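You operate a simulated robot arm through the tools that you are given. There is no shell and no other tool.

You run a simulated two-armed robot. Do the job below in one go: nothing can be reset, and whatever is moved stays where it is left.

## Task
Start the chiller and set it to 22 degrees.
Fine: open the supply and return valves before you switch on; leave it running.

The check looks at the end state, three seconds after you hand in, the way a careful person would. Anything else that was tipped, shoved, dropped, spilled or broken makes it a failure.

## Robot
Two 7-joint arms with two-finger parallel grippers on one trunk that stands fixed in place. Base frame: the origin is at the foot of the trunk, x ahead of it, y to its left, z up. Units: cm, rad, N and s.
The left shoulder is at [6, 14.3, 95], the right one opposite. With the tool pointing down near the work surface each hand reaches from about 10 to 68 cm from the base axis, measured 20 degrees to its own side. Payload 1.57 kg a hand.
Tool frame (each hand has its own): the origin (TCP) lies between the finger pads and is the grasp point; the fingertips stand 3 cm ahead of it; z points along the fingers, y is the line along which they close. Largest opening 11 cm; finger width 2.4, thickness 1.2; the body of the gripper, 4.8 by 11.2 cm, starts 7.8 cm behind the TCP.
Orientation is told as [roll, pitch, yaw] about the base's x, y, z axes, in that order, counted from this pose: with the fingers straight down and closing along the base's y, the tool's x points along the base's -x, its y along +y and its z along -z.

## Interface
- The arms move only by the tool drive_tool. It takes "left_series", "right_series" or both (then of equal length, played together; a hand with none holds still); each is a list of rows, each a list of 3 entries, a list of its own where there are three numbers: the closure in counts, from 0 (fully open) to 255 (shut), then the shift along the tool's x, y, z in units of 300 mm (1.0 is 300 mm), then the turn, a rotation vector about the tool's x, y, z in units of 45 degrees (1.0 is 45 degrees). In form: [[grip, [dx, dy, dz], [wx, wy, wz]], ...]. A call has 1 to 20 rows; each row is the pose to reach, as a shift and turn from the pose commanded when the call began, along the tool's axes at that moment. A call with a number of a shift or a turn outside -1 to 1 is refused whole. Each row takes 0.2 s and may step no farther than 5 cm and 0.15 rad from the row before; otherwise, or with a gripper value out of range, the whole call is refused. A pose out of reach is approached as far as the arm can. The call stops where the force on the tool passes 40 N (or 10 N more than at its start, if that is more) or the arm is blocked; 0.2 s more then pass. Each finger travels about 4.5 cm/s and halts on what it meets, pressing with about 33 N; the grip force reading is that of the motor and also rises with nothing between the fingers. The clock runs only during rows and for 0.2 s after the last one: add rows that repeat a pose to give the fingers time. It gives the time, the measured TCP pose, the force on the tool (base axes), the opening and the grip force at its end, in the units of the frame above (readings bear some noise), with the torque about the TCP (base axes, N m) and any sound that the robot's microphone picked up.
- Cameras (640 x 400 px; columns grow to the right, rows downward): "scene" is now at [5.97, -0.59, 155.88]; the picture's right is [-0.03, -1.00, 0.00], its down [-0.73, 0.02, -0.68] and it looks along [0.68, -0.02, -0.73] (base axes); focal length 351 px, centre (320, 200). "left" rides on the left gripper at [7, -1.6, -14.1] in its tool frame; the picture's right is [0.23, 0.97, 0.00], its down [-0.86, 0.20, -0.48] and it looks along [-0.47, 0.11, 0.88] (tool axes); focal length 222 px, centre (320, 200). "right" rides on the right gripper at [7, 1.6, -14.1] in its tool frame; the picture's right is [-0.23, 0.97, 0.00], its down [-0.85, -0.20, -0.48] and it looks along [-0.47, -0.11, 0.88] (tool axes); focal length 222 px, centre (320, 200). There is no depth. A picture from a camera that has moved, and an enlarged one, comes with that camera's place and axes in the base frame and with its lens. The place of the scene camera against the robot may be out by one fixed shift of up to 1.2 cm in any direction.
- get_image(camera): a new picture of that camera. No time passes.
- raise_lower(by): slides the trunk up (or, below 0, down) by that many cm; the arms and the scene camera ride with it, the base frame stays. It gives what a move gives, with no picture.
- pan_tilt(pan, tilt): turns the head with the scene camera to pan (to the left, within 1.501 rad either way) and tilt (down, from -0.506 to 1.204), counted from straight ahead of the robot. It gives what a move gives.
- zoom(camera, box): a new picture of the part [left, top, right, bottom] of that camera's present view, enlarged. No time passes.
- close_job(): hands the job in; it is judged then, once.

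Nothing tells you positions but the pictures and the camera data. Unless the task says otherwise, let go and move clear before handing in.

The tools are called after "Emit:" by a JSON object that holds its "fn" and its "kwargs". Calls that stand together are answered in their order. drive_tool: Moves the arms, as the interface text tells. Its arguments: {"type":"object","properties":{"left_series":{"type":"array","items":{"type":"array"}},"right_series":{"type":"array","items":{"type":"array"}}},"required":[]} The other tools are called the same way: raise_lower (by) moves the trunk up or down; pan_tilt (pan, tilt) turns the head that bears the scene camera; get_image (camera) takes a picture; zoom (camera, box) takes an enlarged picture of a part of a camera's view; close_job () hands the job in.

At the start:

```text
t: 0.0
left_tool_pos: [44.34, 12.42, 112.93]
left_ee_rot: [-0.001, -0.003, 0.0]
left_force: [0.0, -0.1, 0.7]
left_ft_torque: [-0.02, -0.01, -0.01]
left_grip_width: 10.99
left_grip_force: 0.0
right_tool_pos: [40.73, -21.54, 113.02]
right_ee_rot: [0.0, 0.0, 0.001]
right_force: [0.3, -0.4, -0.2]
right_ft_torque: [-0.01, 0.02, 0.03]
right_grip_width: 11.01
right_grip_force: 0.1
trunk travel left (down, up): [-54.8, 4.2]
head pan, tilt (commanded): [-0.033, 0.82]
```

scene: 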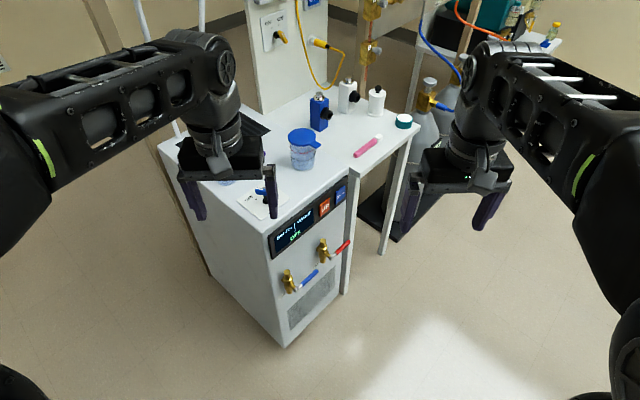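
right: 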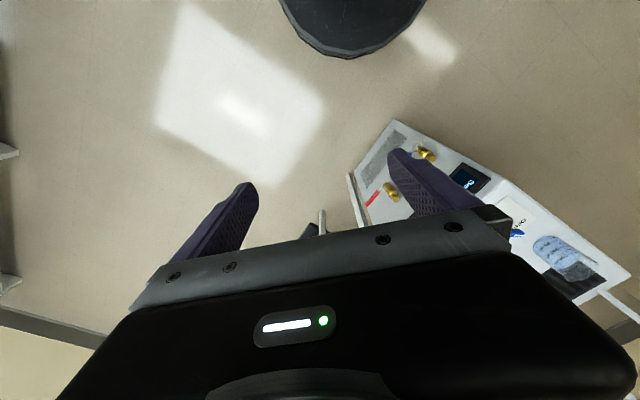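
left: 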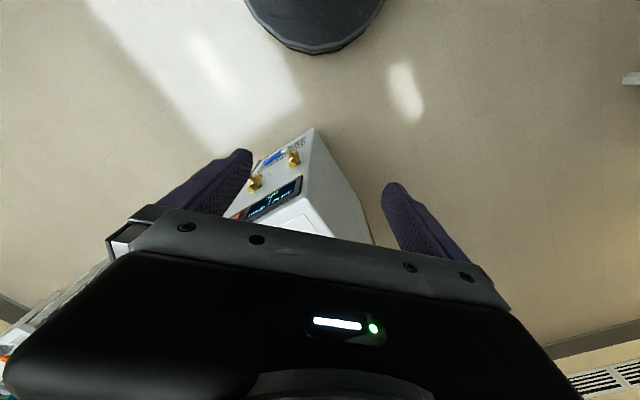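

I see a chiller (white box) with a display, some buttons, and two brass valves with blue and red lever handles on its front face, plus bottles on top. I'll zoom in to read the panel before moving.

Emit:
{"fn": "zoom", "kwargs": {"camera": "scene", "box": [240, 160, 380, 350]}}

Emit:
{"fn": "zoom", "kwargs": {"camera": "scene", "box": [150, 60, 430, 235]}}

Emit:
{"fn": "zoom", "kwargs": {"camera": "left", "box": [200, 110, 390, 250]}}

Emit:
{"fn": "zoom", "kwargs": {"camera": "right", "box": [330, 110, 640, 300]}}

```text
2.11 times, centred on (310, 255) of scene
camera zoom: at [5.97, -0.59, 155.88], right [-0.03, -1.0, 0.0], down [-0.73, 0.02, -0.68], along [0.68, -0.02, -0.73], focal length 739 px, centre (341, 84)
```

zoom: 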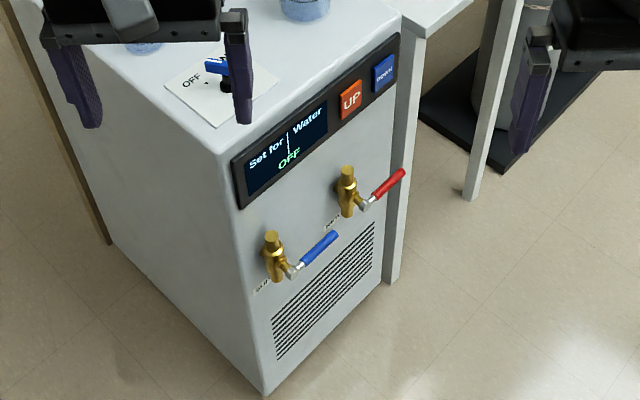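

```text
2.29 times, centred on (290, 148) of scene
camera zoom: at [5.97, -0.59, 155.88], right [-0.03, -1.0, 0.0], down [-0.73, 0.02, -0.68], along [0.68, -0.02, -0.73], focal length 802 px, centre (389, 320)
```

zoom: 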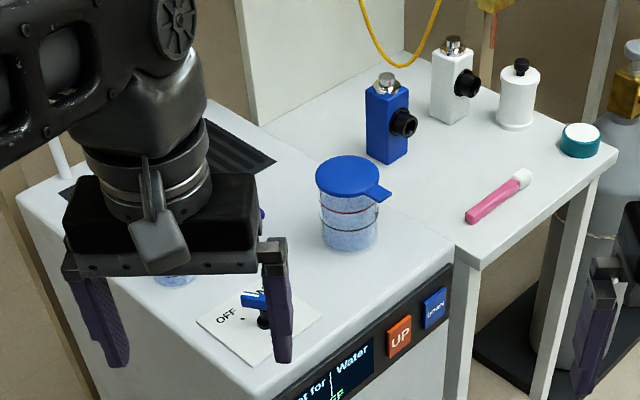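

```text
2.86 times, centred on (295, 180) of left
camera zoom: at [37.36, 10.72, 127.04], right [-0.23, 0.97, 0.0], down [0.85, 0.2, 0.48], along [0.47, 0.11, -0.88], focal length 635 px, centre (391, 257)
```

zoom: 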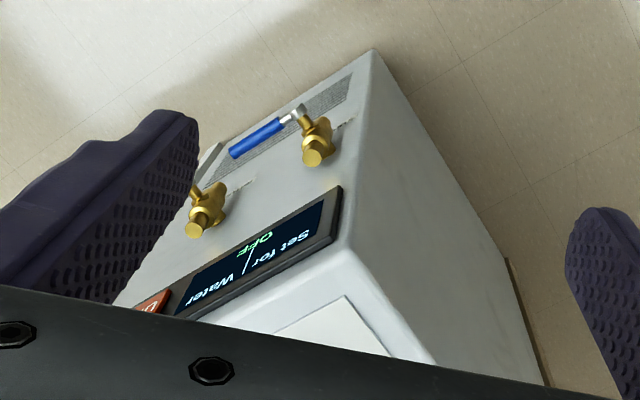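

```text
2.06 times, centred on (485, 205) of right
camera zoom: at [33.89, -19.92, 127.06], right [0.23, 0.97, 0.0], down [0.86, -0.2, 0.48], along [0.47, -0.11, -0.88], focal length 459 px, centre (-21, 190)
```

zoom: 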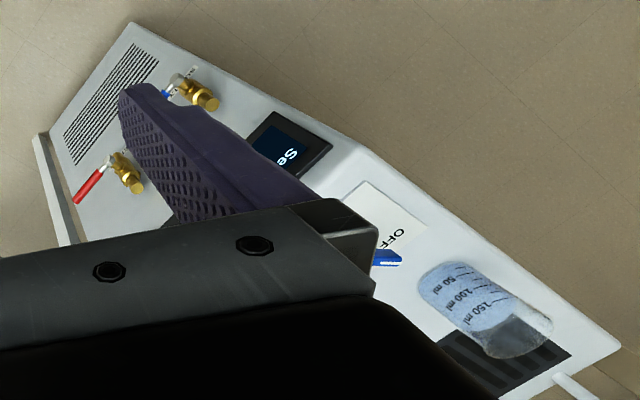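

The chiller stands with its front turned about 45° toward the robot's right; valves are near (62, 8, 62) and (74, -4, 62), the top is around z≈80, and an OFF/ON rotary switch sits on top. I'll zoom in closer on each item before moving.

Emit:
{"fn": "zoom", "kwargs": {"camera": "scene", "box": [280, 230, 360, 300]}}

Emit:
{"fn": "zoom", "kwargs": {"camera": "scene", "box": [260, 175, 350, 260]}}

Emit:
{"fn": "zoom", "kwargs": {"camera": "scene", "box": [220, 160, 300, 230]}}

Emit:
{"fn": "zoom", "kwargs": {"camera": "scene", "box": [230, 0, 420, 120]}}

```text
5.71 times, centred on (320, 265) of scene
camera zoom: at [5.97, -0.59, 155.88], right [-0.03, -1.0, 0.0], down [-0.73, 0.02, -0.68], along [0.68, -0.02, -0.73], focal length 2006 px, centre (320, -171)
```

zoom: 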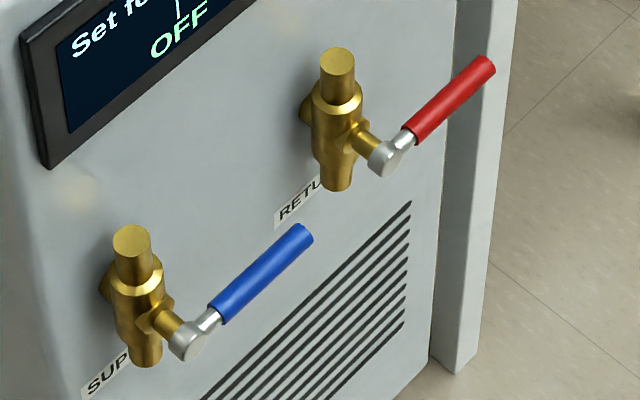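

```text
4.71 times, centred on (305, 218) of scene
camera zoom: at [5.97, -0.59, 155.88], right [-0.03, -1.0, 0.0], down [-0.73, 0.02, -0.68], along [0.68, -0.02, -0.73], focal length 1652 px, centre (391, 118)
```

zoom: 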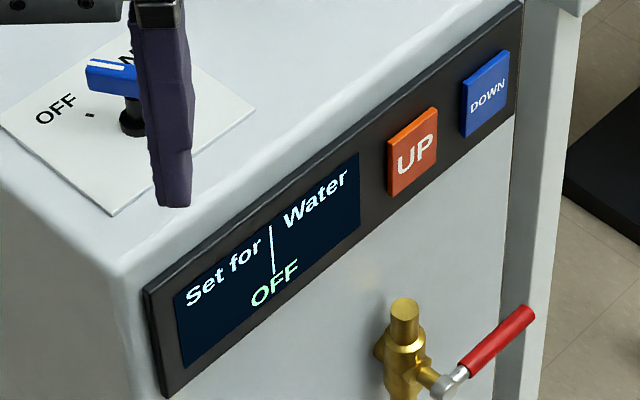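

```text
5.71 times, centred on (260, 195) of scene
camera zoom: at [5.97, -0.59, 155.88], right [-0.03, -1.0, 0.0], down [-0.73, 0.02, -0.68], along [0.68, -0.02, -0.73], focal length 2006 px, centre (663, 229)
```

zoom: 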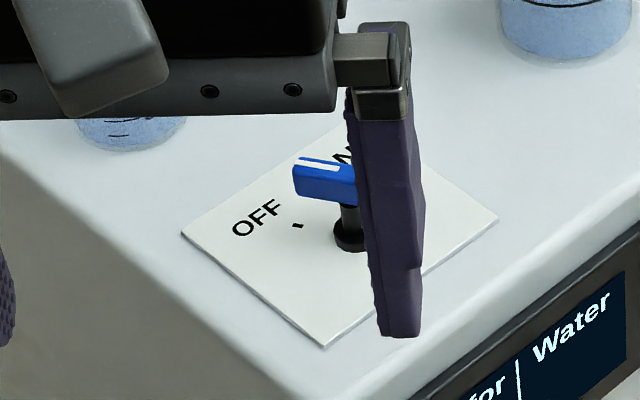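

```text
3.33 times, centred on (325, 60) of scene
camera zoom: at [5.97, -0.59, 155.88], right [-0.03, -1.0, 0.0], down [-0.73, 0.02, -0.68], along [0.68, -0.02, -0.73], focal length 1170 px, centre (303, 667)
```

zoom: 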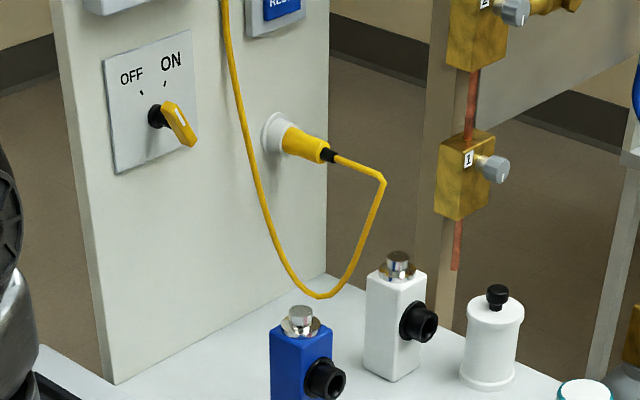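

The valves are vertical-bodied ball valves labelled SUPPLY (blue lever) and RETURN (red lever). Both levers sit horizontal, across the pipe, so both are closed; the chiller's own OFF/ON knob is on its top. I'll lower the trunk and swing the left hand aside to see better.

Emit:
{"fn": "drive_tool", "kwargs": {"left_series": [[0, [0, 0.15, 0], [0, 0, 0]], [0, [0, 0.3, 0], [0, 0, 0]], [0, [0, 0.45, 0], [0, 0, 0]], [0, [0.1, 0.6, 0], [0, 0, 0]], [0, [0.2, 0.7, 0], [0, 0, 0]]]}}

Emit:
{"fn": "raise_lower", "kwargs": {"by": -25}}

Emit:
{"fn": "get_image", "kwargs": {"camera": "scene"}}

```text
refused: row 4 steps farther than a row can; nothing moved
```

```text
t: 2.6
left_tool_pos: [44.41, 12.32, 88.05]
left_ee_rot: [0.0, -0.001, 0.002]
left_force: [-0.9, 1.3, -0.7]
left_ft_torque: [0.03, 0.01, -0.02]
left_grip_width: 10.99
left_grip_force: 0.1
right_tool_pos: [40.79, -21.54, 88.05]
right_ee_rot: [0.001, 0.0, 0.0]
right_force: [0.2, 0.0, 0.3]
right_ft_torque: [-0.02, -0.04, 0.01]
right_grip_width: 11.01
right_grip_force: 0.0
trunk travel left (down, up): [-29.8, 29.2]
head pan, tilt (commanded): [-0.033, 0.82]
```

```text
taken
camera scene: at [5.96, -0.59, 130.89], right [-0.03, -1.0, 0.0], down [-0.73, 0.02, -0.68], along [0.68, -0.02, -0.73], focal length 351 px, centre (320, 200)
```

scene: 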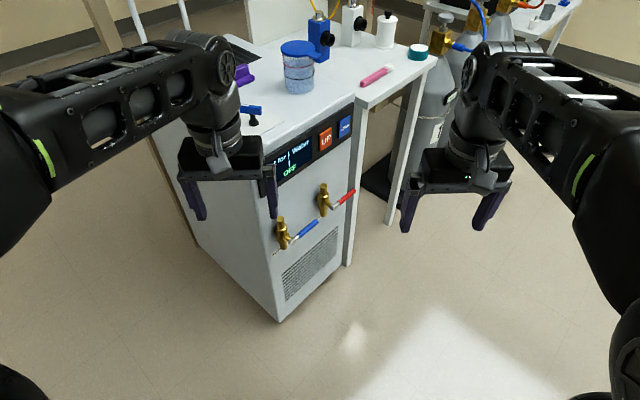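

The trunk is lowered and the hands are now at z≈88. Next I move the left hand aside (+y, and a bit back) to clear the view.

Emit:
{"fn": "drive_tool", "kwargs": {"left_series": [[0, [0.0, 0.15, 0], [0, 0, 0]], [0, [0.05, 0.29, 0], [0, 0, 0]], [0, [0.1, 0.43, 0], [0, 0, 0]], [0, [0.15, 0.57, 0], [0, 0, 0]], [0, [0.2, 0.7, 0], [0, 0, 0]]]}}

Emit:
{"fn": "get_image", "kwargs": {"camera": "scene"}}

Emit:
{"fn": "zoom", "kwargs": {"camera": "scene", "box": [220, 30, 420, 155]}}

Emit:
{"fn": "zoom", "kwargs": {"camera": "scene", "box": [250, 100, 370, 175]}}

Emit:
{"fn": "zoom", "kwargs": {"camera": "scene", "box": [260, 175, 364, 240]}}

```text
t: 3.8
left_tool_pos: [38.39, 33.4, 88.19]
left_ee_rot: [-0.002, -0.002, -0.002]
left_force: [0.0, 0.8, 0.5]
left_ft_torque: [-0.05, -0.01, 0.02]
left_grip_width: 11.0
left_grip_force: 0.1
left hand out of reach, approached as far as the arm can: row 3
right_tool_pos: [40.79, -21.39, 88.1]
right_ee_rot: [-0.002, -0.001, 0.002]
right_force: [0.2, 0.3, 0.0]
right_ft_torque: [-0.03, 0.0, 0.02]
right_grip_width: 11.01
right_grip_force: 0.0
trunk travel left (down, up): [-29.8, 29.2]
head pan, tilt (commanded): [-0.033, 0.82]
```

```text
taken
camera scene: at [5.93, -0.41, 130.88], right [-0.03, -1.0, 0.0], down [-0.73, 0.02, -0.68], along [0.68, -0.02, -0.73], focal length 351 px, centre (320, 200)
```

scene: 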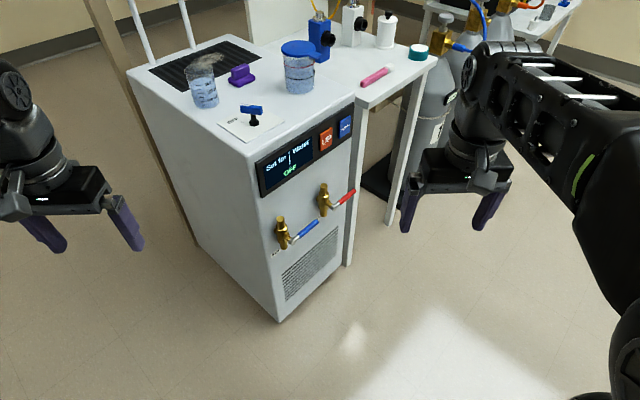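

```text
3.20 times, centred on (320, 92) of scene
camera zoom: at [5.93, -0.41, 130.88], right [-0.03, -1.0, 0.0], down [-0.73, 0.02, -0.68], along [0.68, -0.02, -0.73], focal length 1123 px, centre (320, 544)
```

zoom: 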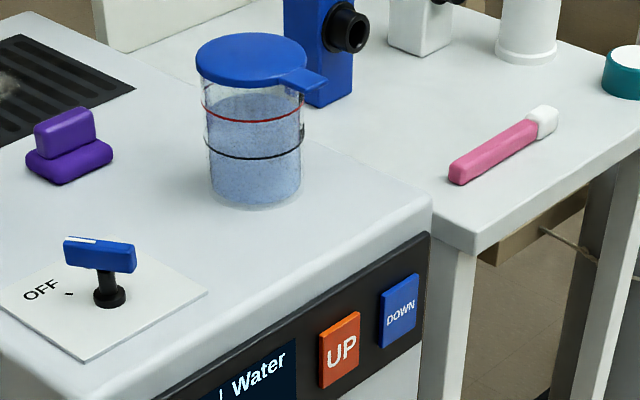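

```text
5.33 times, centred on (310, 138) of scene
camera zoom: at [5.93, -0.41, 130.88], right [-0.03, -1.0, 0.0], down [-0.73, 0.02, -0.68], along [0.68, -0.02, -0.73], focal length 1872 px, centre (373, 533)
```

zoom: 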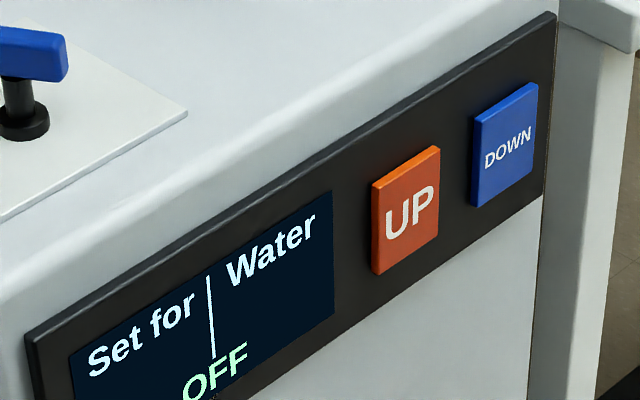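

```text
6.15 times, centred on (312, 208) of scene
camera zoom: at [5.93, -0.41, 130.88], right [-0.03, -1.0, 0.0], down [-0.73, 0.02, -0.68], along [0.68, -0.02, -0.73], focal length 2160 px, centre (369, 154)
```

zoom: 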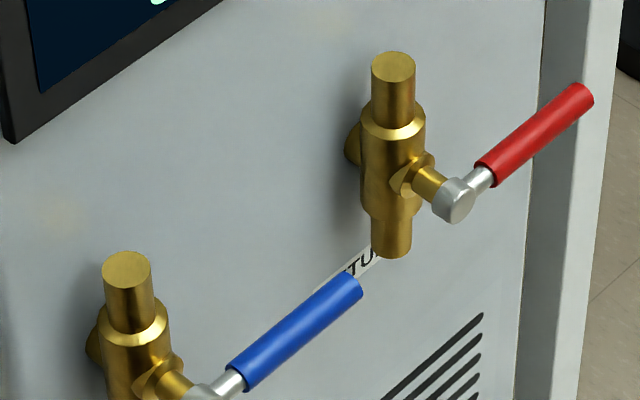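

The view is clear now. I'll look closely at the switch on top, then bring the right hand around to see the front squarely.

Emit:
{"fn": "zoom", "kwargs": {"camera": "scene", "box": [215, 90, 287, 140]}}

Emit:
{"fn": "zoom", "kwargs": {"camera": "left", "box": [0, 0, 320, 200]}}

Emit:
{"fn": "get_image", "kwargs": {"camera": "right"}}

Emit:
{"fn": "get_image", "kwargs": {"camera": "left"}}

```text
8.00 times, centred on (251, 115) of scene
camera zoom: at [5.93, -0.41, 130.88], right [-0.03, -1.0, 0.0], down [-0.73, 0.02, -0.68], along [0.68, -0.02, -0.73], focal length 2808 px, centre (872, 880)
```

zoom: 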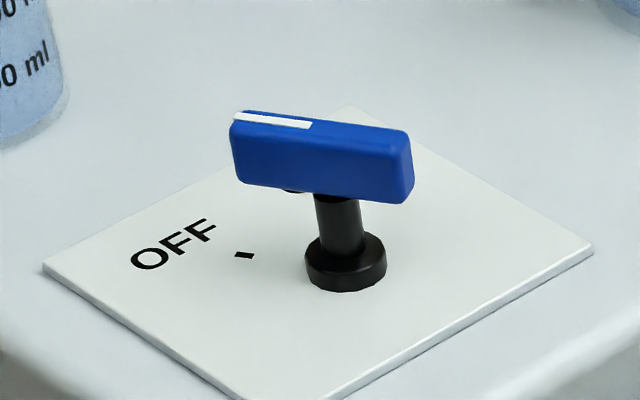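

```text
2.00 times, centred on (160, 100) of left
camera zoom: at [31.3, 31.81, 102.15], right [-0.22, 0.97, 0.0], down [0.85, 0.2, 0.48], along [0.47, 0.11, -0.88], focal length 444 px, centre (640, 400)
```

zoom: 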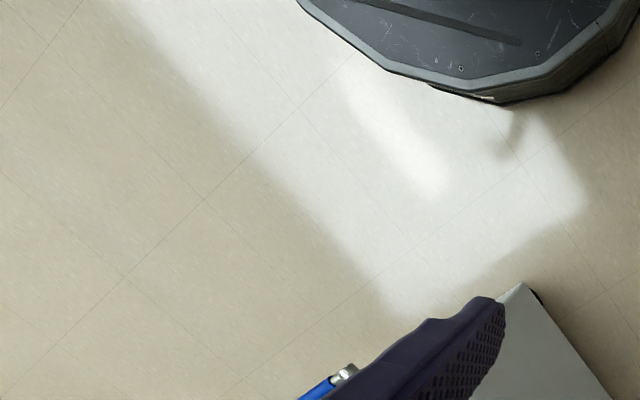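

```text
taken
camera right: at [33.85, -19.76, 102.1], right [0.23, 0.97, 0.0], down [0.85, -0.2, 0.48], along [0.47, -0.11, -0.88], focal length 222 px, centre (320, 200)
```

right: 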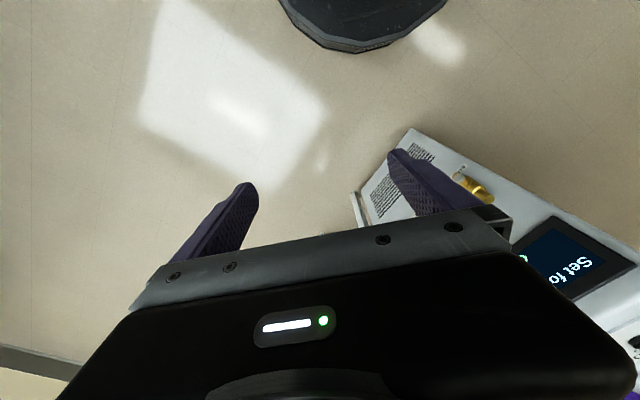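

```text
taken
camera left: at [31.3, 31.81, 102.15], right [-0.22, 0.97, 0.0], down [0.85, 0.2, 0.48], along [0.47, 0.11, -0.88], focal length 222 px, centre (320, 200)
```

left: 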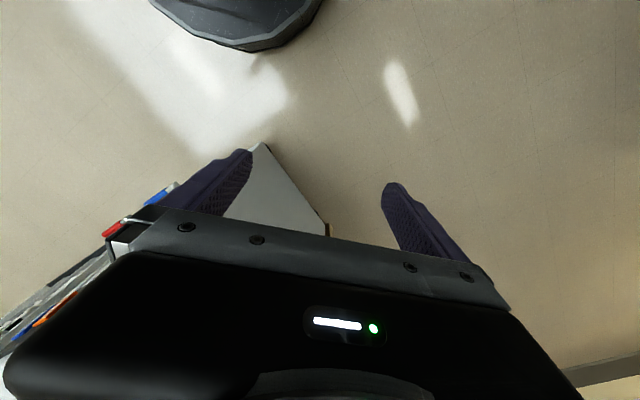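

The switch on the chiller's top is a blue T-handle whose white stripe marks the OFF side. By my estimate the top is at z≈85, the UP button is near (74, -4, 78), and the levers lie about 6 cm in front of the face at z≈58. I'll turn the right hand level, pointing into the front face, staying well clear of it.

Emit:
{"fn": "drive_tool", "kwargs": {"right_series": [[0, [-0.06, 0, 0.05], [0, -0.167, 0]], [0, [-0.12, 0, 0.1], [0, -0.333, 0]], [0, [-0.18, 0, 0.15], [0, -0.5, 0]], [0, [-0.24, 0, 0.2], [0, -0.667, 0]], [0, [-0.3, 0, 0.25], [0, -0.833, 0]], [0, [-0.36, 0, 0.3], [0, -1, 0]]]}}

```text
t: 5.2
left_tool_pos: [38.36, 33.33, 88.14]
left_ee_rot: [-0.001, -0.004, 0.001]
left_force: [-0.5, 0.6, -0.3]
left_ft_torque: [-0.01, -0.01, -0.02]
left_grip_width: 10.98
left_grip_force: 0.0
right_tool_pos: [51.6, -21.53, 78.98]
right_ee_rot: [0.0, -0.788, 0.0]
right_force: [-0.6, 0.4, 0.3]
right_ft_torque: [-0.02, 0.04, -0.02]
right_grip_width: 11.01
right_grip_force: 0.0
trunk travel left (down, up): [-29.8, 29.2]
head pan, tilt (commanded): [-0.033, 0.82]
```

The right hand is now at 45°. I continue to level.

Emit:
{"fn": "drive_tool", "kwargs": {"right_series": [[0, [0.016, 0, 0.047], [0, -0.167, 0]], [0, [0.031, 0, 0.094], [0, -0.333, 0]], [0, [0.047, 0, 0.141], [0, -0.5, 0]], [0, [0.063, 0, 0.189], [0, -0.667, 0]], [0, [0.078, 0, 0.236], [0, -0.833, 0]], [0, [0.094, 0, 0.283], [0, -1, 0]]]}}

Emit:
{"fn": "get_image", "kwargs": {"camera": "right"}}

Emit:
{"fn": "get_image", "kwargs": {"camera": "scene"}}

```text
t: 6.6
left_tool_pos: [38.53, 33.34, 88.11]
left_ee_rot: [0.001, -0.002, 0.0]
left_force: [0.0, 0.0, -0.8]
left_ft_torque: [0.03, -0.03, -0.02]
left_grip_width: 11.01
left_grip_force: 0.0
right_tool_pos: [59.67, -20.3, 72.68]
right_ee_rot: [0.071, -1.557, -0.08]
right_force: [-0.6, -0.4, 0.2]
right_ft_torque: [-0.01, 0.0, 0.02]
right_grip_width: 11.01
right_grip_force: 0.0
right hand out of reach, approached as far as the arm can: row 6
trunk travel left (down, up): [-29.8, 29.2]
head pan, tilt (commanded): [-0.033, 0.82]
```

```text
taken
camera right: at [45.39, -18.63, 65.84], right [0.01, 0.97, 0.23], down [-0.47, -0.2, 0.86], along [0.88, -0.12, 0.45], focal length 222 px, centre (320, 200)
```

right: 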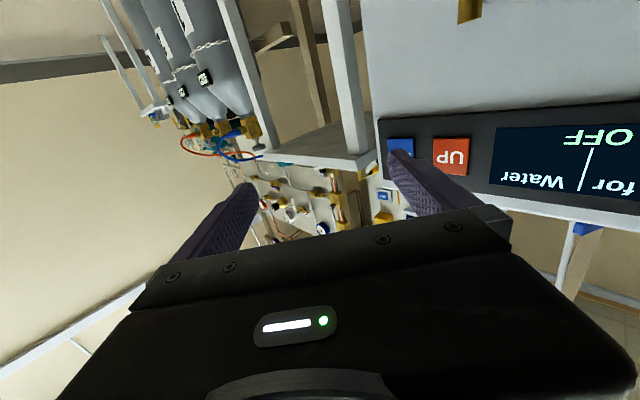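

```text
taken
camera scene: at [6.01, -0.57, 130.88], right [-0.03, -1.0, 0.0], down [-0.73, 0.02, -0.68], along [0.68, -0.02, -0.73], focal length 351 px, centre (320, 200)
```

scene: 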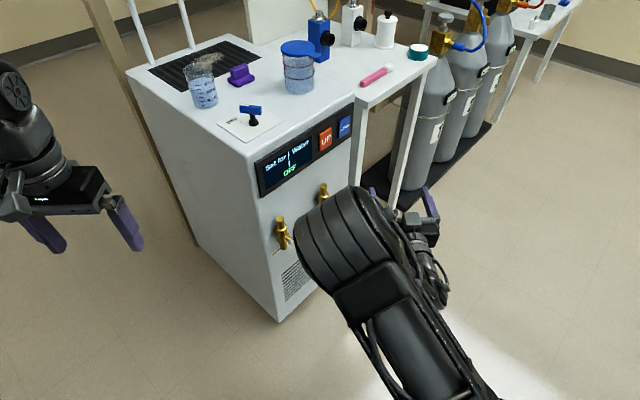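

The last row only got near its target, probably a wrist limit because the hand was too close in. I'll turn it 45° toward the face while moving a little forward and down, still about 7 cm or more short of the levers.

Emit:
{"fn": "drive_tool", "kwargs": {"right_series": [[0, [0.02, 0.02, 0.03], [-0.167, 0, 0]], [0, [0.05, 0.05, 0.06], [-0.333, 0, 0]], [0, [0.08, 0.08, 0.1], [-0.5, 0, 0]], [0, [0.11, 0.1, 0.13], [-0.667, 0, 0]], [0, [0.14, 0.12, 0.16], [-0.833, 0, 0]], [0, [0.167, 0.15, 0.193], [-1, 0, 0]], [0, [0.167, 0.15, 0.193], [-1, 0, 0]]]}}

Emit:
{"fn": "get_image", "kwargs": {"camera": "right"}}

Emit:
{"fn": "get_image", "kwargs": {"camera": "scene"}}

```text
t: 8.2
left_tool_pos: [38.41, 33.37, 88.17]
left_ee_rot: [0.0, -0.002, 0.002]
left_force: [-0.1, -0.2, 0.2]
left_ft_torque: [0.01, -0.03, -0.01]
left_grip_width: 11.0
left_grip_force: 0.0
right_tool_pos: [64.8, -1.36, 78.46]
right_ee_rot: [-0.037, -1.516, 0.775]
right_force: [0.1, -0.7, -0.8]
right_ft_torque: [-0.01, 0.01, -0.04]
right_grip_width: 11.0
right_grip_force: 0.1
right hand out of reach, approached as far as the arm can: row 1, 2, 3, 4, 5, 6, 7
trunk travel left (down, up): [-29.8, 29.2]
head pan, tilt (commanded): [-0.033, 0.82]
```

```text
taken
camera right: at [53.14, -9.9, 72.21], right [-0.65, 0.73, 0.22], down [-0.19, -0.44, 0.88], along [0.74, 0.53, 0.42], focal length 222 px, centre (320, 200)
```

right: 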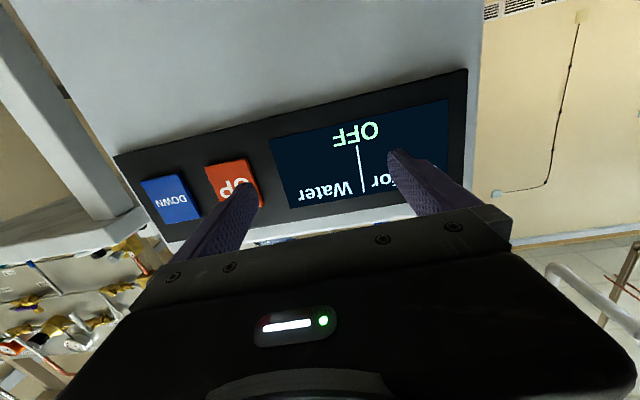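

```text
taken
camera scene: at [5.98, -0.56, 130.88], right [-0.03, -1.0, 0.0], down [-0.73, 0.02, -0.68], along [0.68, -0.02, -0.73], focal length 351 px, centre (320, 200)
```

scene: 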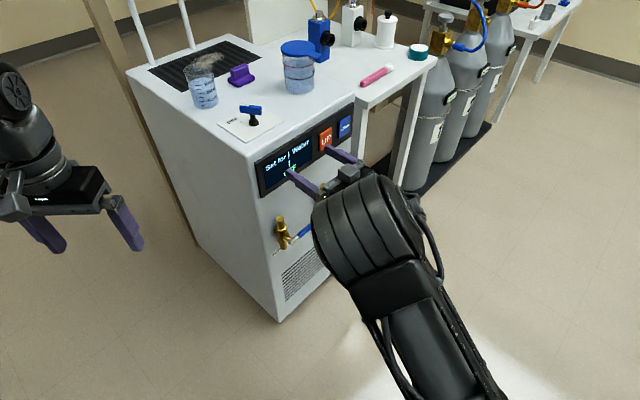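

That pose (45° yaw, low) is beyond what the right arm can do: the hand slid up to about 2 cm in front of the display. I back straight off, close the fingers and unwind the yaw in open air.

Emit:
{"fn": "drive_tool", "kwargs": {"right_series": [[0, [0, 0, -0.1], [0, 0, 0]], [0, [0, 0, -0.2], [0, 0, 0]], [0, [0, 0, -0.333], [0, 0, 0]], [100, [0, 0, -0.333], [0.167, 0, 0]], [255, [0, 0, -0.333], [0.333, 0, 0]], [255, [0, 0, -0.333], [0.5, 0, 0]]]}}

Emit:
{"fn": "get_image", "kwargs": {"camera": "scene"}}

```text
t: 9.6
left_tool_pos: [38.46, 33.34, 88.16]
left_ee_rot: [0.0, -0.001, 0.002]
left_force: [-0.3, -0.1, 0.6]
left_ft_torque: [-0.01, 0.01, 0.03]
left_grip_width: 11.0
left_grip_force: 0.0
right_tool_pos: [57.46, -7.77, 79.14]
right_ee_rot: [-0.43, -1.515, 0.773]
right_force: [-0.3, -0.6, -0.1]
right_ft_torque: [0.02, 0.0, 0.01]
right_grip_width: 4.2
right_grip_force: 0.4
right hand out of reach, approached as far as the arm can: row 1, 2, 3
trunk travel left (down, up): [-29.8, 29.2]
head pan, tilt (commanded): [-0.033, 0.82]
```

```text
taken
camera scene: at [5.96, -0.57, 130.88], right [-0.03, -1.0, 0.0], down [-0.73, 0.02, -0.68], along [0.68, -0.02, -0.73], focal length 351 px, centre (320, 200)
```

scene: 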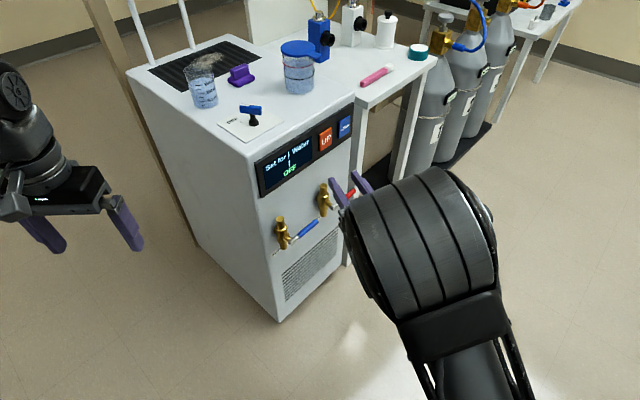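

Good: the command frame follows the pose actually reached, and at about 20° yaw the right hand is within its range. I retract a little, then lower the trunk so the hand comes level with the valves (z≈58).

Emit:
{"fn": "drive_tool", "kwargs": {"right_series": [[255, [0, 0, -0.1], [0, 0, 0]], [255, [0, 0, -0.2], [0, 0, 0]], [255, [0, 0, -0.2], [0, 0, 0]], [255, [0, 0, -0.2], [0, 0, 0]]]}}

Emit:
{"fn": "raise_lower", "kwargs": {"by": -21}}

Emit:
{"fn": "get_image", "kwargs": {"camera": "scene"}}

Emit:
{"fn": "get_image", "kwargs": {"camera": "right"}}

```text
t: 10.6
left_tool_pos: [38.4, 33.42, 88.18]
left_ee_rot: [-0.002, -0.001, 0.001]
left_force: [-0.2, 0.1, -0.4]
left_ft_torque: [0.02, -0.02, -0.04]
left_grip_width: 11.02
left_grip_force: 0.0
right_tool_pos: [53.83, -9.26, 79.25]
right_ee_rot: [-0.421, -1.516, 0.766]
right_force: [-0.2, 0.6, 0.0]
right_ft_torque: [0.0, -0.02, 0.02]
right_grip_width: 0.01
right_grip_force: 21.2
right hand out of reach, approached as far as the arm can: row 2, 3, 4
trunk travel left (down, up): [-29.8, 29.2]
head pan, tilt (commanded): [-0.033, 0.82]
```

```text
t: 12.8
left_tool_pos: [38.4, 33.47, 67.13]
left_ee_rot: [0.0, -0.001, 0.003]
left_force: [-0.8, -0.3, -0.9]
left_ft_torque: [0.04, -0.01, 0.0]
left_grip_width: 11.0
left_grip_force: 0.0
right_tool_pos: [53.88, -9.35, 58.31]
right_ee_rot: [-0.423, -1.518, 0.765]
right_force: [-0.1, 0.3, -0.4]
right_ft_torque: [0.01, -0.01, 0.01]
right_grip_width: 0.0
right_grip_force: 21.4
trunk travel left (down, up): [-8.8, 50.2]
head pan, tilt (commanded): [-0.033, 0.82]
```

```text
taken
camera scene: at [5.97, -0.58, 109.89], right [-0.03, -1.0, 0.0], down [-0.73, 0.02, -0.68], along [0.68, -0.02, -0.73], focal length 351 px, centre (320, 200)
```

scene: 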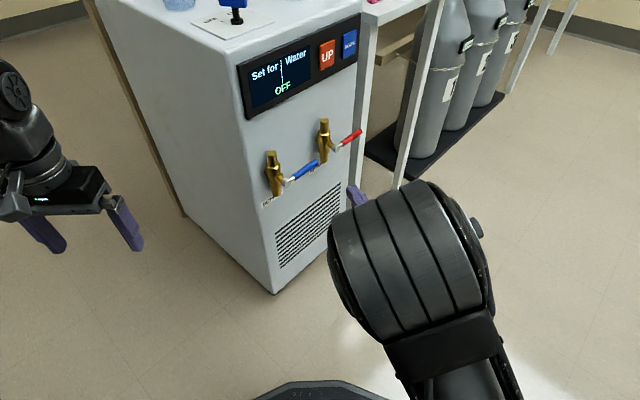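

```text
taken
camera right: at [39.76, -12.83, 51.89], right [-0.32, 0.93, 0.21], down [-0.35, -0.32, 0.88], along [0.88, 0.21, 0.42], focal length 222 px, centre (320, 200)
```

right: 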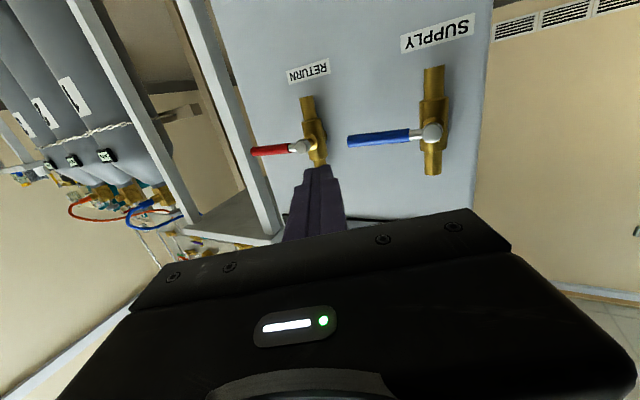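

From the right camera I have a clear (upside-down) view of both valves: the levers are horizontal and the pipes vertical. I'll zoom in for accurate positions.

Emit:
{"fn": "zoom", "kwargs": {"camera": "right", "box": [240, 40, 480, 190]}}

Emit:
{"fn": "zoom", "kwargs": {"camera": "scene", "box": [250, 100, 378, 180]}}

```text
2.67 times, centred on (360, 115) of right
camera zoom: at [39.76, -12.83, 51.89], right [-0.32, 0.93, 0.21], down [-0.35, -0.32, 0.88], along [0.88, 0.21, 0.42], focal length 592 px, centre (213, 427)
```

zoom: 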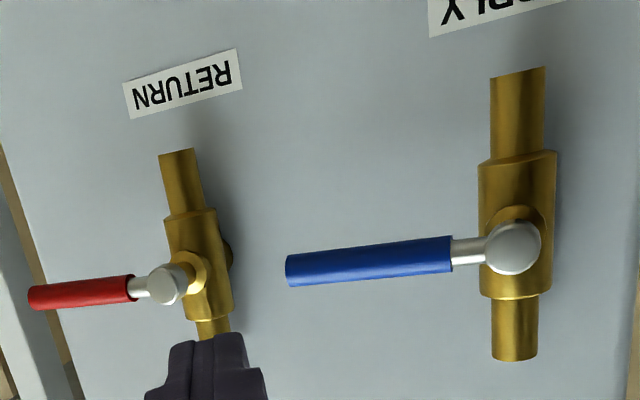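

```text
5.00 times, centred on (314, 140) of scene
camera zoom: at [5.97, -0.58, 109.89], right [-0.03, -1.0, 0.0], down [-0.73, 0.02, -0.68], along [0.68, -0.02, -0.73], focal length 1755 px, centre (350, 500)
```

zoom: 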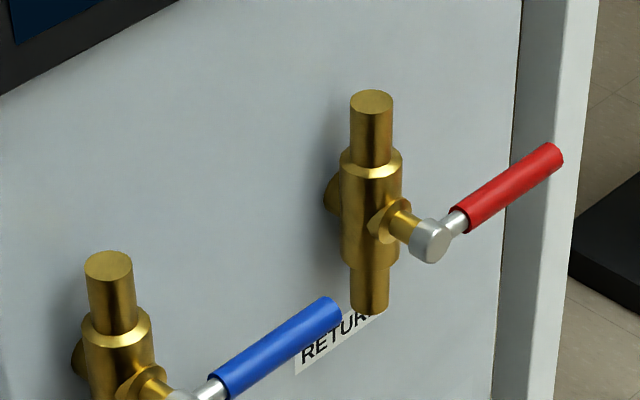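

Positions are confirmed from two cameras: blue lever from hub (58.4, 4.9, 57.9) to tip (64.8, -1.5), red lever from hub (69.7, -6.5, 57.8) to tip (76.3, -13.1). I'll slide the closed fingers under the blue lever without touching it yet.

Emit:
{"fn": "drive_tool", "kwargs": {"right_series": [[255, [0.06, 0.001, 0.003], [0, 0, 0]], [255, [0.117, 0.003, 0.006], [0, 0, 0]], [255, [0.111, 0.08, 0.1], [0, 0, 0]], [255, [0.106, 0.12, 0.19], [0, 0, 0]], [255, [0.1, 0.17, 0.27], [0, 0, 0]], [255, [0.0957, 0.219, 0.34], [0, 0, 0]]]}}

Emit:
{"fn": "get_image", "kwargs": {"camera": "right"}}

Emit:
{"fn": "get_image", "kwargs": {"camera": "scene"}}

```text
t: 14.2
left_tool_pos: [38.43, 33.44, 67.12]
left_ee_rot: [0.0, -0.002, -0.001]
left_force: [0.6, -0.2, 0.0]
left_ft_torque: [0.03, 0.06, -0.02]
left_grip_width: 10.98
left_grip_force: 0.1
right_tool_pos: [61.18, 0.36, 54.64]
right_ee_rot: [-0.413, -1.519, 0.757]
right_force: [-0.5, 0.2, -0.2]
right_ft_torque: [0.0, 0.0, 0.04]
right_grip_width: 0.01
right_grip_force: 21.3
right hand out of reach, approached as far as the arm can: row 2
trunk travel left (down, up): [-8.8, 50.2]
head pan, tilt (commanded): [-0.033, 0.82]
```

```text
taken
camera right: at [47.04, -3.23, 48.33], right [-0.32, 0.92, 0.21], down [-0.35, -0.32, 0.88], along [0.88, 0.21, 0.42], focal length 222 px, centre (320, 200)
```

right: 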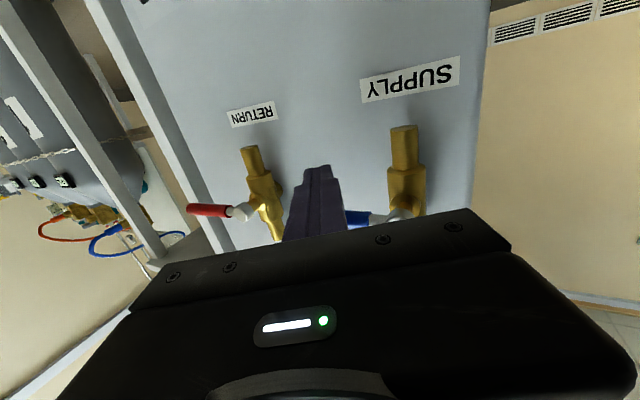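

```text
taken
camera scene: at [5.97, -0.6, 109.88], right [-0.03, -1.0, 0.0], down [-0.73, 0.02, -0.68], along [0.68, -0.02, -0.73], focal length 351 px, centre (320, 200)
```

scene: 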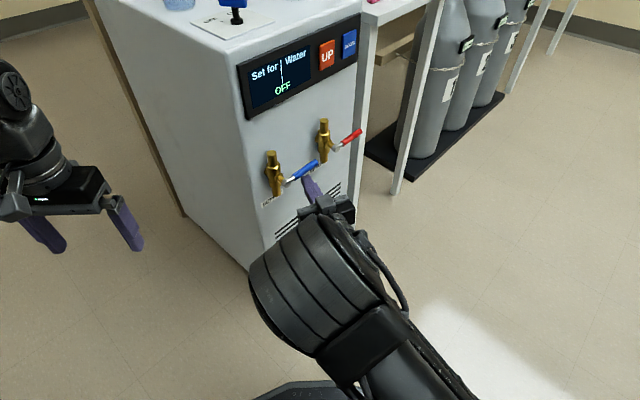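

Emit:
{"fn": "zoom", "kwargs": {"camera": "scene", "box": [250, 130, 378, 210]}}

Emit:
{"fn": "zoom", "kwargs": {"camera": "right", "box": [200, 100, 460, 262]}}

```text
5.00 times, centred on (314, 170) of scene
camera zoom: at [5.97, -0.6, 109.88], right [-0.03, -1.0, 0.0], down [-0.73, 0.02, -0.68], along [0.68, -0.02, -0.73], focal length 1755 px, centre (350, 350)
```

zoom: 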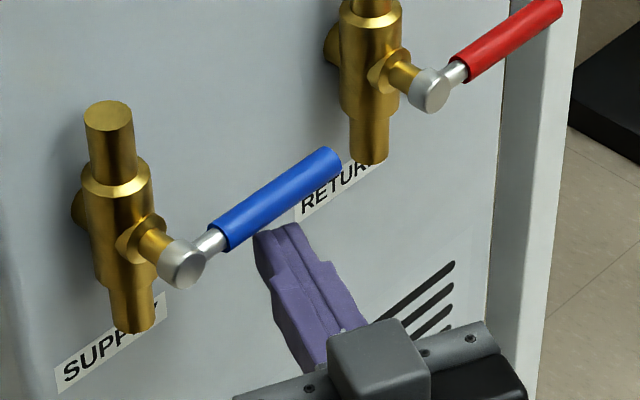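

```text
2.46 times, centred on (330, 181) of right
camera zoom: at [47.04, -3.23, 48.33], right [-0.32, 0.92, 0.21], down [-0.35, -0.32, 0.88], along [0.88, 0.21, 0.42], focal length 547 px, centre (295, 247)
```

zoom: 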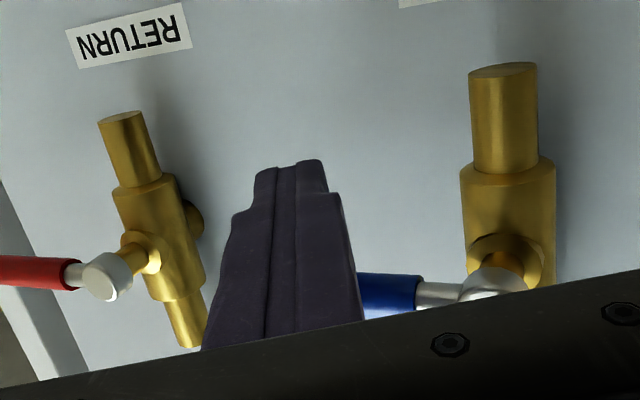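

The closed fingers sit under the middle of the blue lever. I'll push up gently in small steps to learn which way it turns.

Emit:
{"fn": "drive_tool", "kwargs": {"right_series": [[255, [-0.02, 0, -0.001], [0, 0, 0]], [255, [-0.04, -0.001, -0.002], [0, 0, 0]], [255, [-0.055, -0.001, -0.003], [0, 0, 0]], [255, [-0.07, -0.002, -0.004], [0, 0, 0]], [255, [-0.085, -0.002, -0.004], [0, 0, 0]]]}}

Emit:
{"fn": "zoom", "kwargs": {"camera": "scene", "box": [250, 130, 378, 210]}}

```text
t: 15.4
left_tool_pos: [38.47, 33.38, 67.17]
left_ee_rot: [0.0, -0.002, 0.002]
left_force: [0.6, -0.1, -0.4]
left_ft_torque: [0.01, 0.0, 0.01]
left_grip_width: 10.99
left_grip_force: 0.2
right_tool_pos: [61.17, 0.21, 57.32]
right_ee_rot: [-0.428, -1.519, 0.773]
right_force: [-0.2, -1.0, 0.1]
right_ft_torque: [-0.02, -0.01, -0.02]
right_grip_width: 0.01
right_grip_force: 22.2
trunk travel left (down, up): [-8.8, 50.2]
head pan, tilt (commanded): [-0.033, 0.82]
```

```text
5.00 times, centred on (314, 170) of scene
camera zoom: at [5.97, -0.59, 109.89], right [-0.03, -1.0, 0.0], down [-0.73, 0.02, -0.68], along [0.68, -0.02, -0.73], focal length 1755 px, centre (350, 350)
```

zoom: 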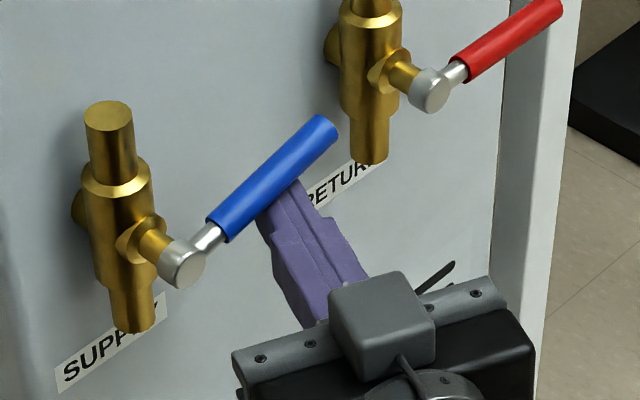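

The blue lever moved up freely, so up is the opening direction. I continue sweeping it along its arc to near vertical.

Emit:
{"fn": "drive_tool", "kwargs": {"right_series": [[255, [-0.027, 0.001, -0.002], [0, 0, 0]], [255, [-0.054, 0.003, -0.0046], [0, 0, 0]], [255, [-0.0786, 0.0079, -0.0083], [0, 0, 0]], [255, [-0.1025, 0.0158, -0.0135], [0, 0, 0]], [255, [-0.1245, 0.0262, -0.0197], [0, 0, 0]], [255, [-0.145, 0.0396, -0.0273], [0, 0, 0]], [255, [-0.1638, 0.0551, -0.0357], [0, 0, 0]], [255, [-0.1794, 0.0729, -0.0451], [0, 0, 0]], [255, [-0.1927, 0.0922, -0.055], [0, 0, 0]], [255, [-0.203, 0.107, -0.0627], [0, 0, 0]]]}}

Emit:
{"fn": "zoom", "kwargs": {"camera": "scene", "box": [250, 120, 378, 200]}}

Emit:
{"fn": "get_image", "kwargs": {"camera": "right"}}

```text
t: 17.6
left_tool_pos: [38.37, 33.34, 67.13]
left_ee_rot: [0.001, -0.002, 0.001]
left_force: [-0.9, -0.1, 0.1]
left_ft_torque: [-0.01, -0.01, -0.01]
left_grip_width: 10.99
left_grip_force: 0.0
right_tool_pos: [58.48, 2.8, 63.5]
right_ee_rot: [-0.422, -1.518, 0.767]
right_force: [0.3, 0.9, 0.0]
right_ft_torque: [-0.02, 0.03, 0.03]
right_grip_width: 0.0
right_grip_force: 20.9
trunk travel left (down, up): [-8.8, 50.2]
head pan, tilt (commanded): [-0.033, 0.82]
```

```text
5.00 times, centred on (314, 160) of scene
camera zoom: at [5.97, -0.58, 109.88], right [-0.03, -1.0, 0.0], down [-0.73, 0.02, -0.68], along [0.68, -0.02, -0.73], focal length 1755 px, centre (350, 400)
```

zoom: 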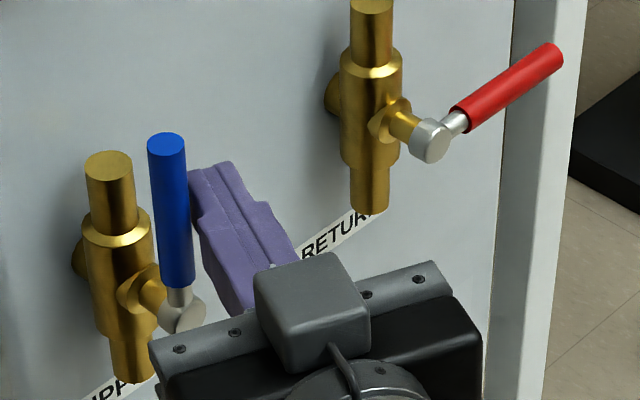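

```text
taken
camera right: at [44.4, -0.67, 57.05], right [-0.32, 0.92, 0.21], down [-0.35, -0.32, 0.88], along [0.88, 0.21, 0.43], focal length 222 px, centre (320, 200)
```

right: 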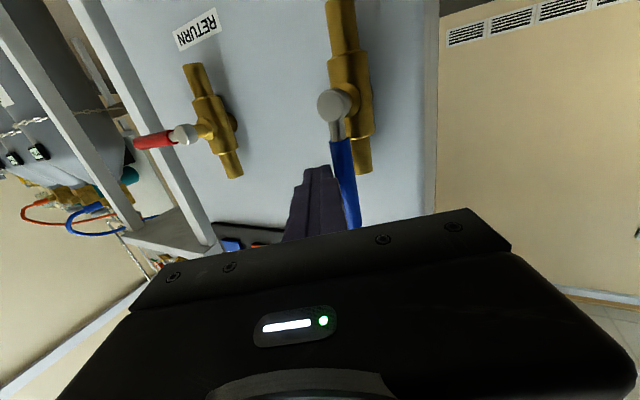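

The blue lever looks nearly vertical. I'll press a little further to seat it, watching the force.

Emit:
{"fn": "drive_tool", "kwargs": {"right_series": [[255, [0, 0.006, -0.003], [0, 0, 0]], [255, [0, 0.012, -0.006], [0, 0, 0]], [255, [0, 0.018, -0.009], [0, 0, 0]], [255, [0, 0.018, -0.009], [0, 0, 0]]]}}

Emit:
{"fn": "zoom", "kwargs": {"camera": "scene", "box": [250, 120, 378, 200]}}

```text
t: 18.6
left_tool_pos: [38.58, 33.32, 67.18]
left_ee_rot: [0.0, -0.002, 0.0]
left_force: [-0.4, 0.0, 0.1]
left_ft_torque: [-0.02, 0.01, -0.02]
left_grip_width: 11.01
left_grip_force: 0.0
right_tool_pos: [58.11, 3.02, 63.36]
right_ee_rot: [-0.396, -1.519, 0.735]
right_force: [14.5, -10.0, 1.8]
right_ft_torque: [0.14, 0.1, -0.28]
right_grip_width: 0.0
right_grip_force: 21.4
trunk travel left (down, up): [-8.8, 50.2]
head pan, tilt (commanded): [-0.033, 0.82]
```

```text
5.00 times, centred on (314, 160) of scene
camera zoom: at [6.05, -0.66, 109.88], right [-0.03, -1.0, 0.0], down [-0.73, 0.03, -0.68], along [0.68, -0.02, -0.73], focal length 1755 px, centre (350, 400)
```

zoom: 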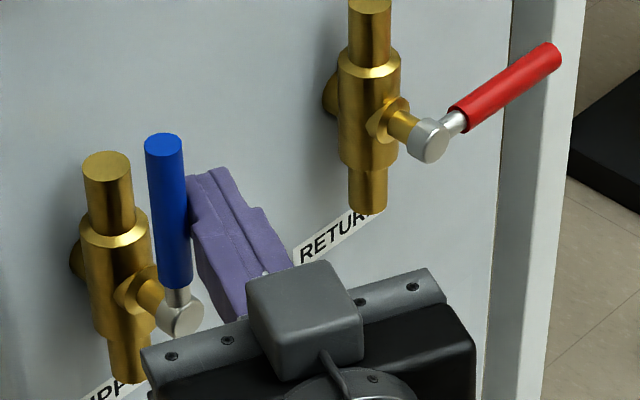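

The tool met about 18 N at the stop, so the blue SUPPLY valve is fully open. I'll release it and move back and around toward the red lever.

Emit:
{"fn": "drive_tool", "kwargs": {"right_series": [[255, [0.004, -0.063, 0.008], [0, 0, 0]], [255, [0.04, -0.181, -0.054], [0, 0, 0]], [255, [0.128, -0.305, -0.094], [0, 0, 0]], [255, [0.216, -0.431, -0.129], [0, 0, 0]], [255, [0.302, -0.55, -0.132], [0, 0, 0]], [255, [0.334, -0.646, -0.059], [0, 0, 0]]]}}

Emit:
{"fn": "get_image", "kwargs": {"camera": "right"}}

Emit:
{"fn": "get_image", "kwargs": {"camera": "scene"}}

```text
t: 20.0
left_tool_pos: [38.51, 33.32, 67.11]
left_ee_rot: [-0.002, -0.002, 0.0]
left_force: [-0.7, -0.3, 1.0]
left_ft_torque: [0.03, 0.01, -0.02]
left_grip_width: 11.02
left_grip_force: 0.1
right_tool_pos: [63.16, -14.31, 55.24]
right_ee_rot: [-0.373, -1.51, 0.711]
right_force: [0.2, 0.4, -0.4]
right_ft_torque: [-0.03, 0.03, -0.01]
right_grip_width: 0.0
right_grip_force: 21.2
right hand out of reach, approached as far as the arm can: row 5, 6
trunk travel left (down, up): [-8.8, 50.2]
head pan, tilt (commanded): [-0.033, 0.82]
```

```text
taken
camera right: at [49.1, -17.92, 49.05], right [-0.31, 0.93, 0.21], down [-0.35, -0.31, 0.88], along [0.88, 0.21, 0.42], focal length 222 px, centre (320, 200)
```

right: 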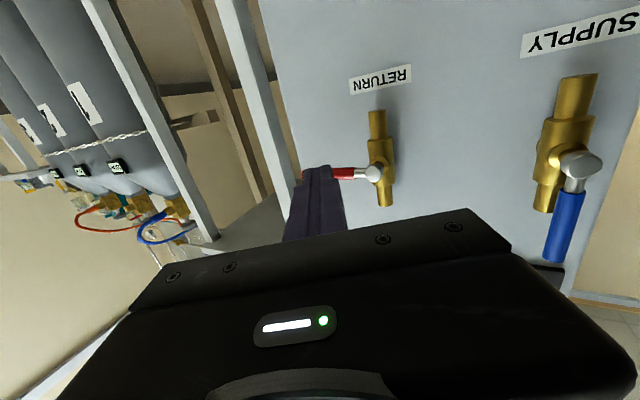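

```text
taken
camera scene: at [5.95, -0.58, 109.88], right [-0.03, -1.0, 0.0], down [-0.73, 0.02, -0.68], along [0.68, -0.02, -0.73], focal length 351 px, centre (320, 200)
```

scene: 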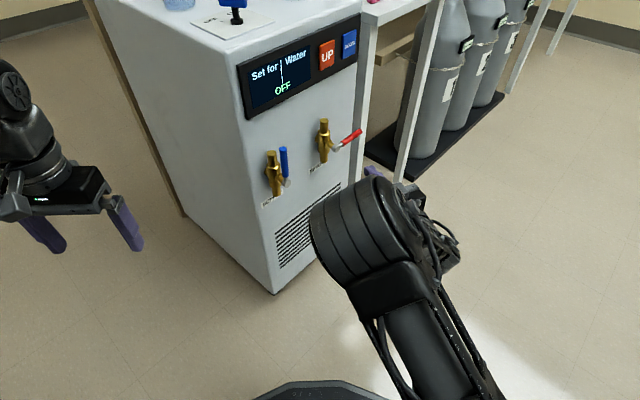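

The blue lever stays vertical. I slide the closed fingers under the red lever.

Emit:
{"fn": "drive_tool", "kwargs": {"right_series": [[255, [0.028, 0, 0.03], [0, 0, 0]], [255, [0.028, -0.002, 0.13], [0, 0, 0]], [255, [0.022, -0.004, 0.24], [0, 0, 0]], [255, [0.016, -0.006, 0.329], [0, 0, 0]]]}}

Emit:
{"fn": "zoom", "kwargs": {"camera": "scene", "box": [270, 110, 398, 190]}}

Emit:
{"fn": "get_image", "kwargs": {"camera": "right"}}

```text
t: 21.0
left_tool_pos: [38.44, 33.45, 67.12]
left_ee_rot: [0.0, -0.001, 0.0]
left_force: [0.0, 0.7, -0.1]
left_ft_torque: [0.01, 0.01, -0.01]
left_grip_width: 11.02
left_grip_force: 0.1
right_tool_pos: [72.44, -11.23, 54.5]
right_ee_rot: [-0.419, -1.517, 0.761]
right_force: [-0.8, 0.0, -1.1]
right_ft_torque: [0.01, 0.0, 0.01]
right_grip_width: 0.0
right_grip_force: 21.6
trunk travel left (down, up): [-8.8, 50.2]
head pan, tilt (commanded): [-0.033, 0.82]
```

```text
5.00 times, centred on (334, 150) of scene
camera zoom: at [5.96, -0.59, 109.88], right [-0.03, -1.0, 0.0], down [-0.73, 0.02, -0.68], along [0.68, -0.02, -0.73], focal length 1755 px, centre (250, 450)
```

zoom: 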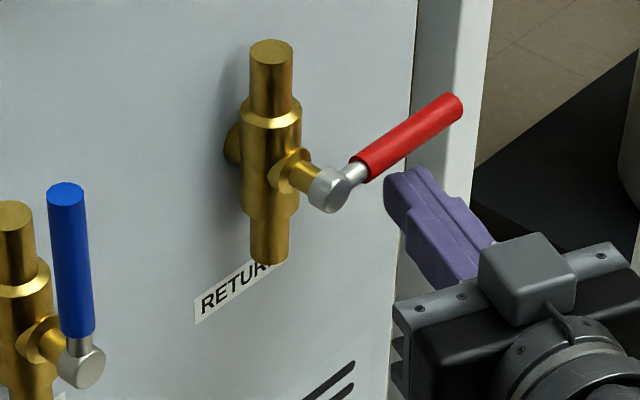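

```text
taken
camera right: at [58.36, -14.76, 48.17], right [-0.32, 0.93, 0.21], down [-0.35, -0.32, 0.88], along [0.88, 0.21, 0.42], focal length 222 px, centre (320, 200)
```

right: 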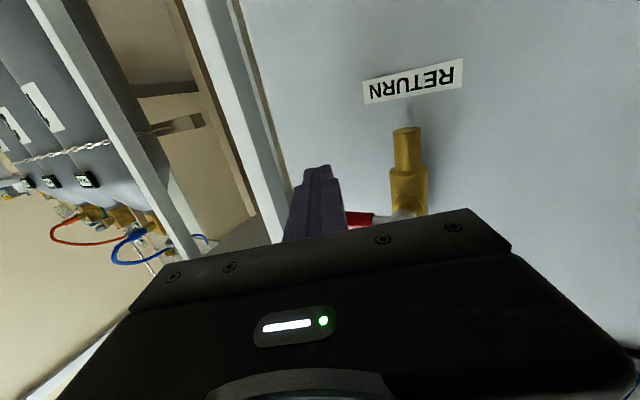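

The fingers are in the same position under the red lever as they were under the blue one, so I repeat the same sweep.

Emit:
{"fn": "drive_tool", "kwargs": {"right_series": [[255, [-0.02, 0, -0.001], [0, 0, 0]], [255, [-0.04, -0.001, -0.002], [0, 0, 0]], [255, [-0.0625, -0.0015, -0.003], [0, 0, 0]], [255, [-0.085, -0.002, -0.004], [0, 0, 0]], [255, [-0.112, -0.001, -0.006], [0, 0, 0]], [255, [-0.139, 0.001, -0.0086], [0, 0, 0]], [255, [-0.1636, 0.0059, -0.0123], [0, 0, 0]], [255, [-0.1875, 0.0138, -0.0175], [0, 0, 0]], [255, [-0.2095, 0.0242, -0.0237], [0, 0, 0]], [255, [-0.23, 0.0376, -0.0313], [0, 0, 0]], [255, [-0.2488, 0.0531, -0.0397], [0, 0, 0]], [255, [-0.2644, 0.0709, -0.0491], [0, 0, 0]], [255, [-0.2777, 0.0902, -0.059], [0, 0, 0]], [255, [-0.288, 0.105, -0.0667], [0, 0, 0]]]}}

Emit:
{"fn": "zoom", "kwargs": {"camera": "scene", "box": [260, 100, 388, 180]}}

```text
t: 24.0
left_tool_pos: [38.51, 33.28, 67.1]
left_ee_rot: [0.0, -0.003, 0.0]
left_force: [0.3, -0.7, -0.9]
left_ft_torque: [0.03, -0.02, -0.02]
left_grip_width: 11.02
left_grip_force: 0.1
right_tool_pos: [69.84, -8.72, 63.19]
right_ee_rot: [-0.424, -1.518, 0.768]
right_force: [0.2, 0.6, 0.0]
right_ft_torque: [0.04, -0.01, 0.02]
right_grip_width: 0.0
right_grip_force: 21.3
trunk travel left (down, up): [-8.8, 50.2]
head pan, tilt (commanded): [-0.033, 0.82]
```

```text
5.00 times, centred on (324, 140) of scene
camera zoom: at [5.98, -0.58, 109.88], right [-0.03, -1.0, 0.0], down [-0.73, 0.02, -0.68], along [0.68, -0.02, -0.73], focal length 1755 px, centre (300, 500)
```

zoom: 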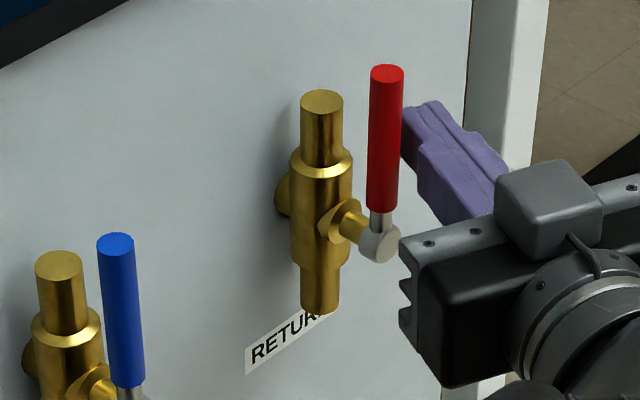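

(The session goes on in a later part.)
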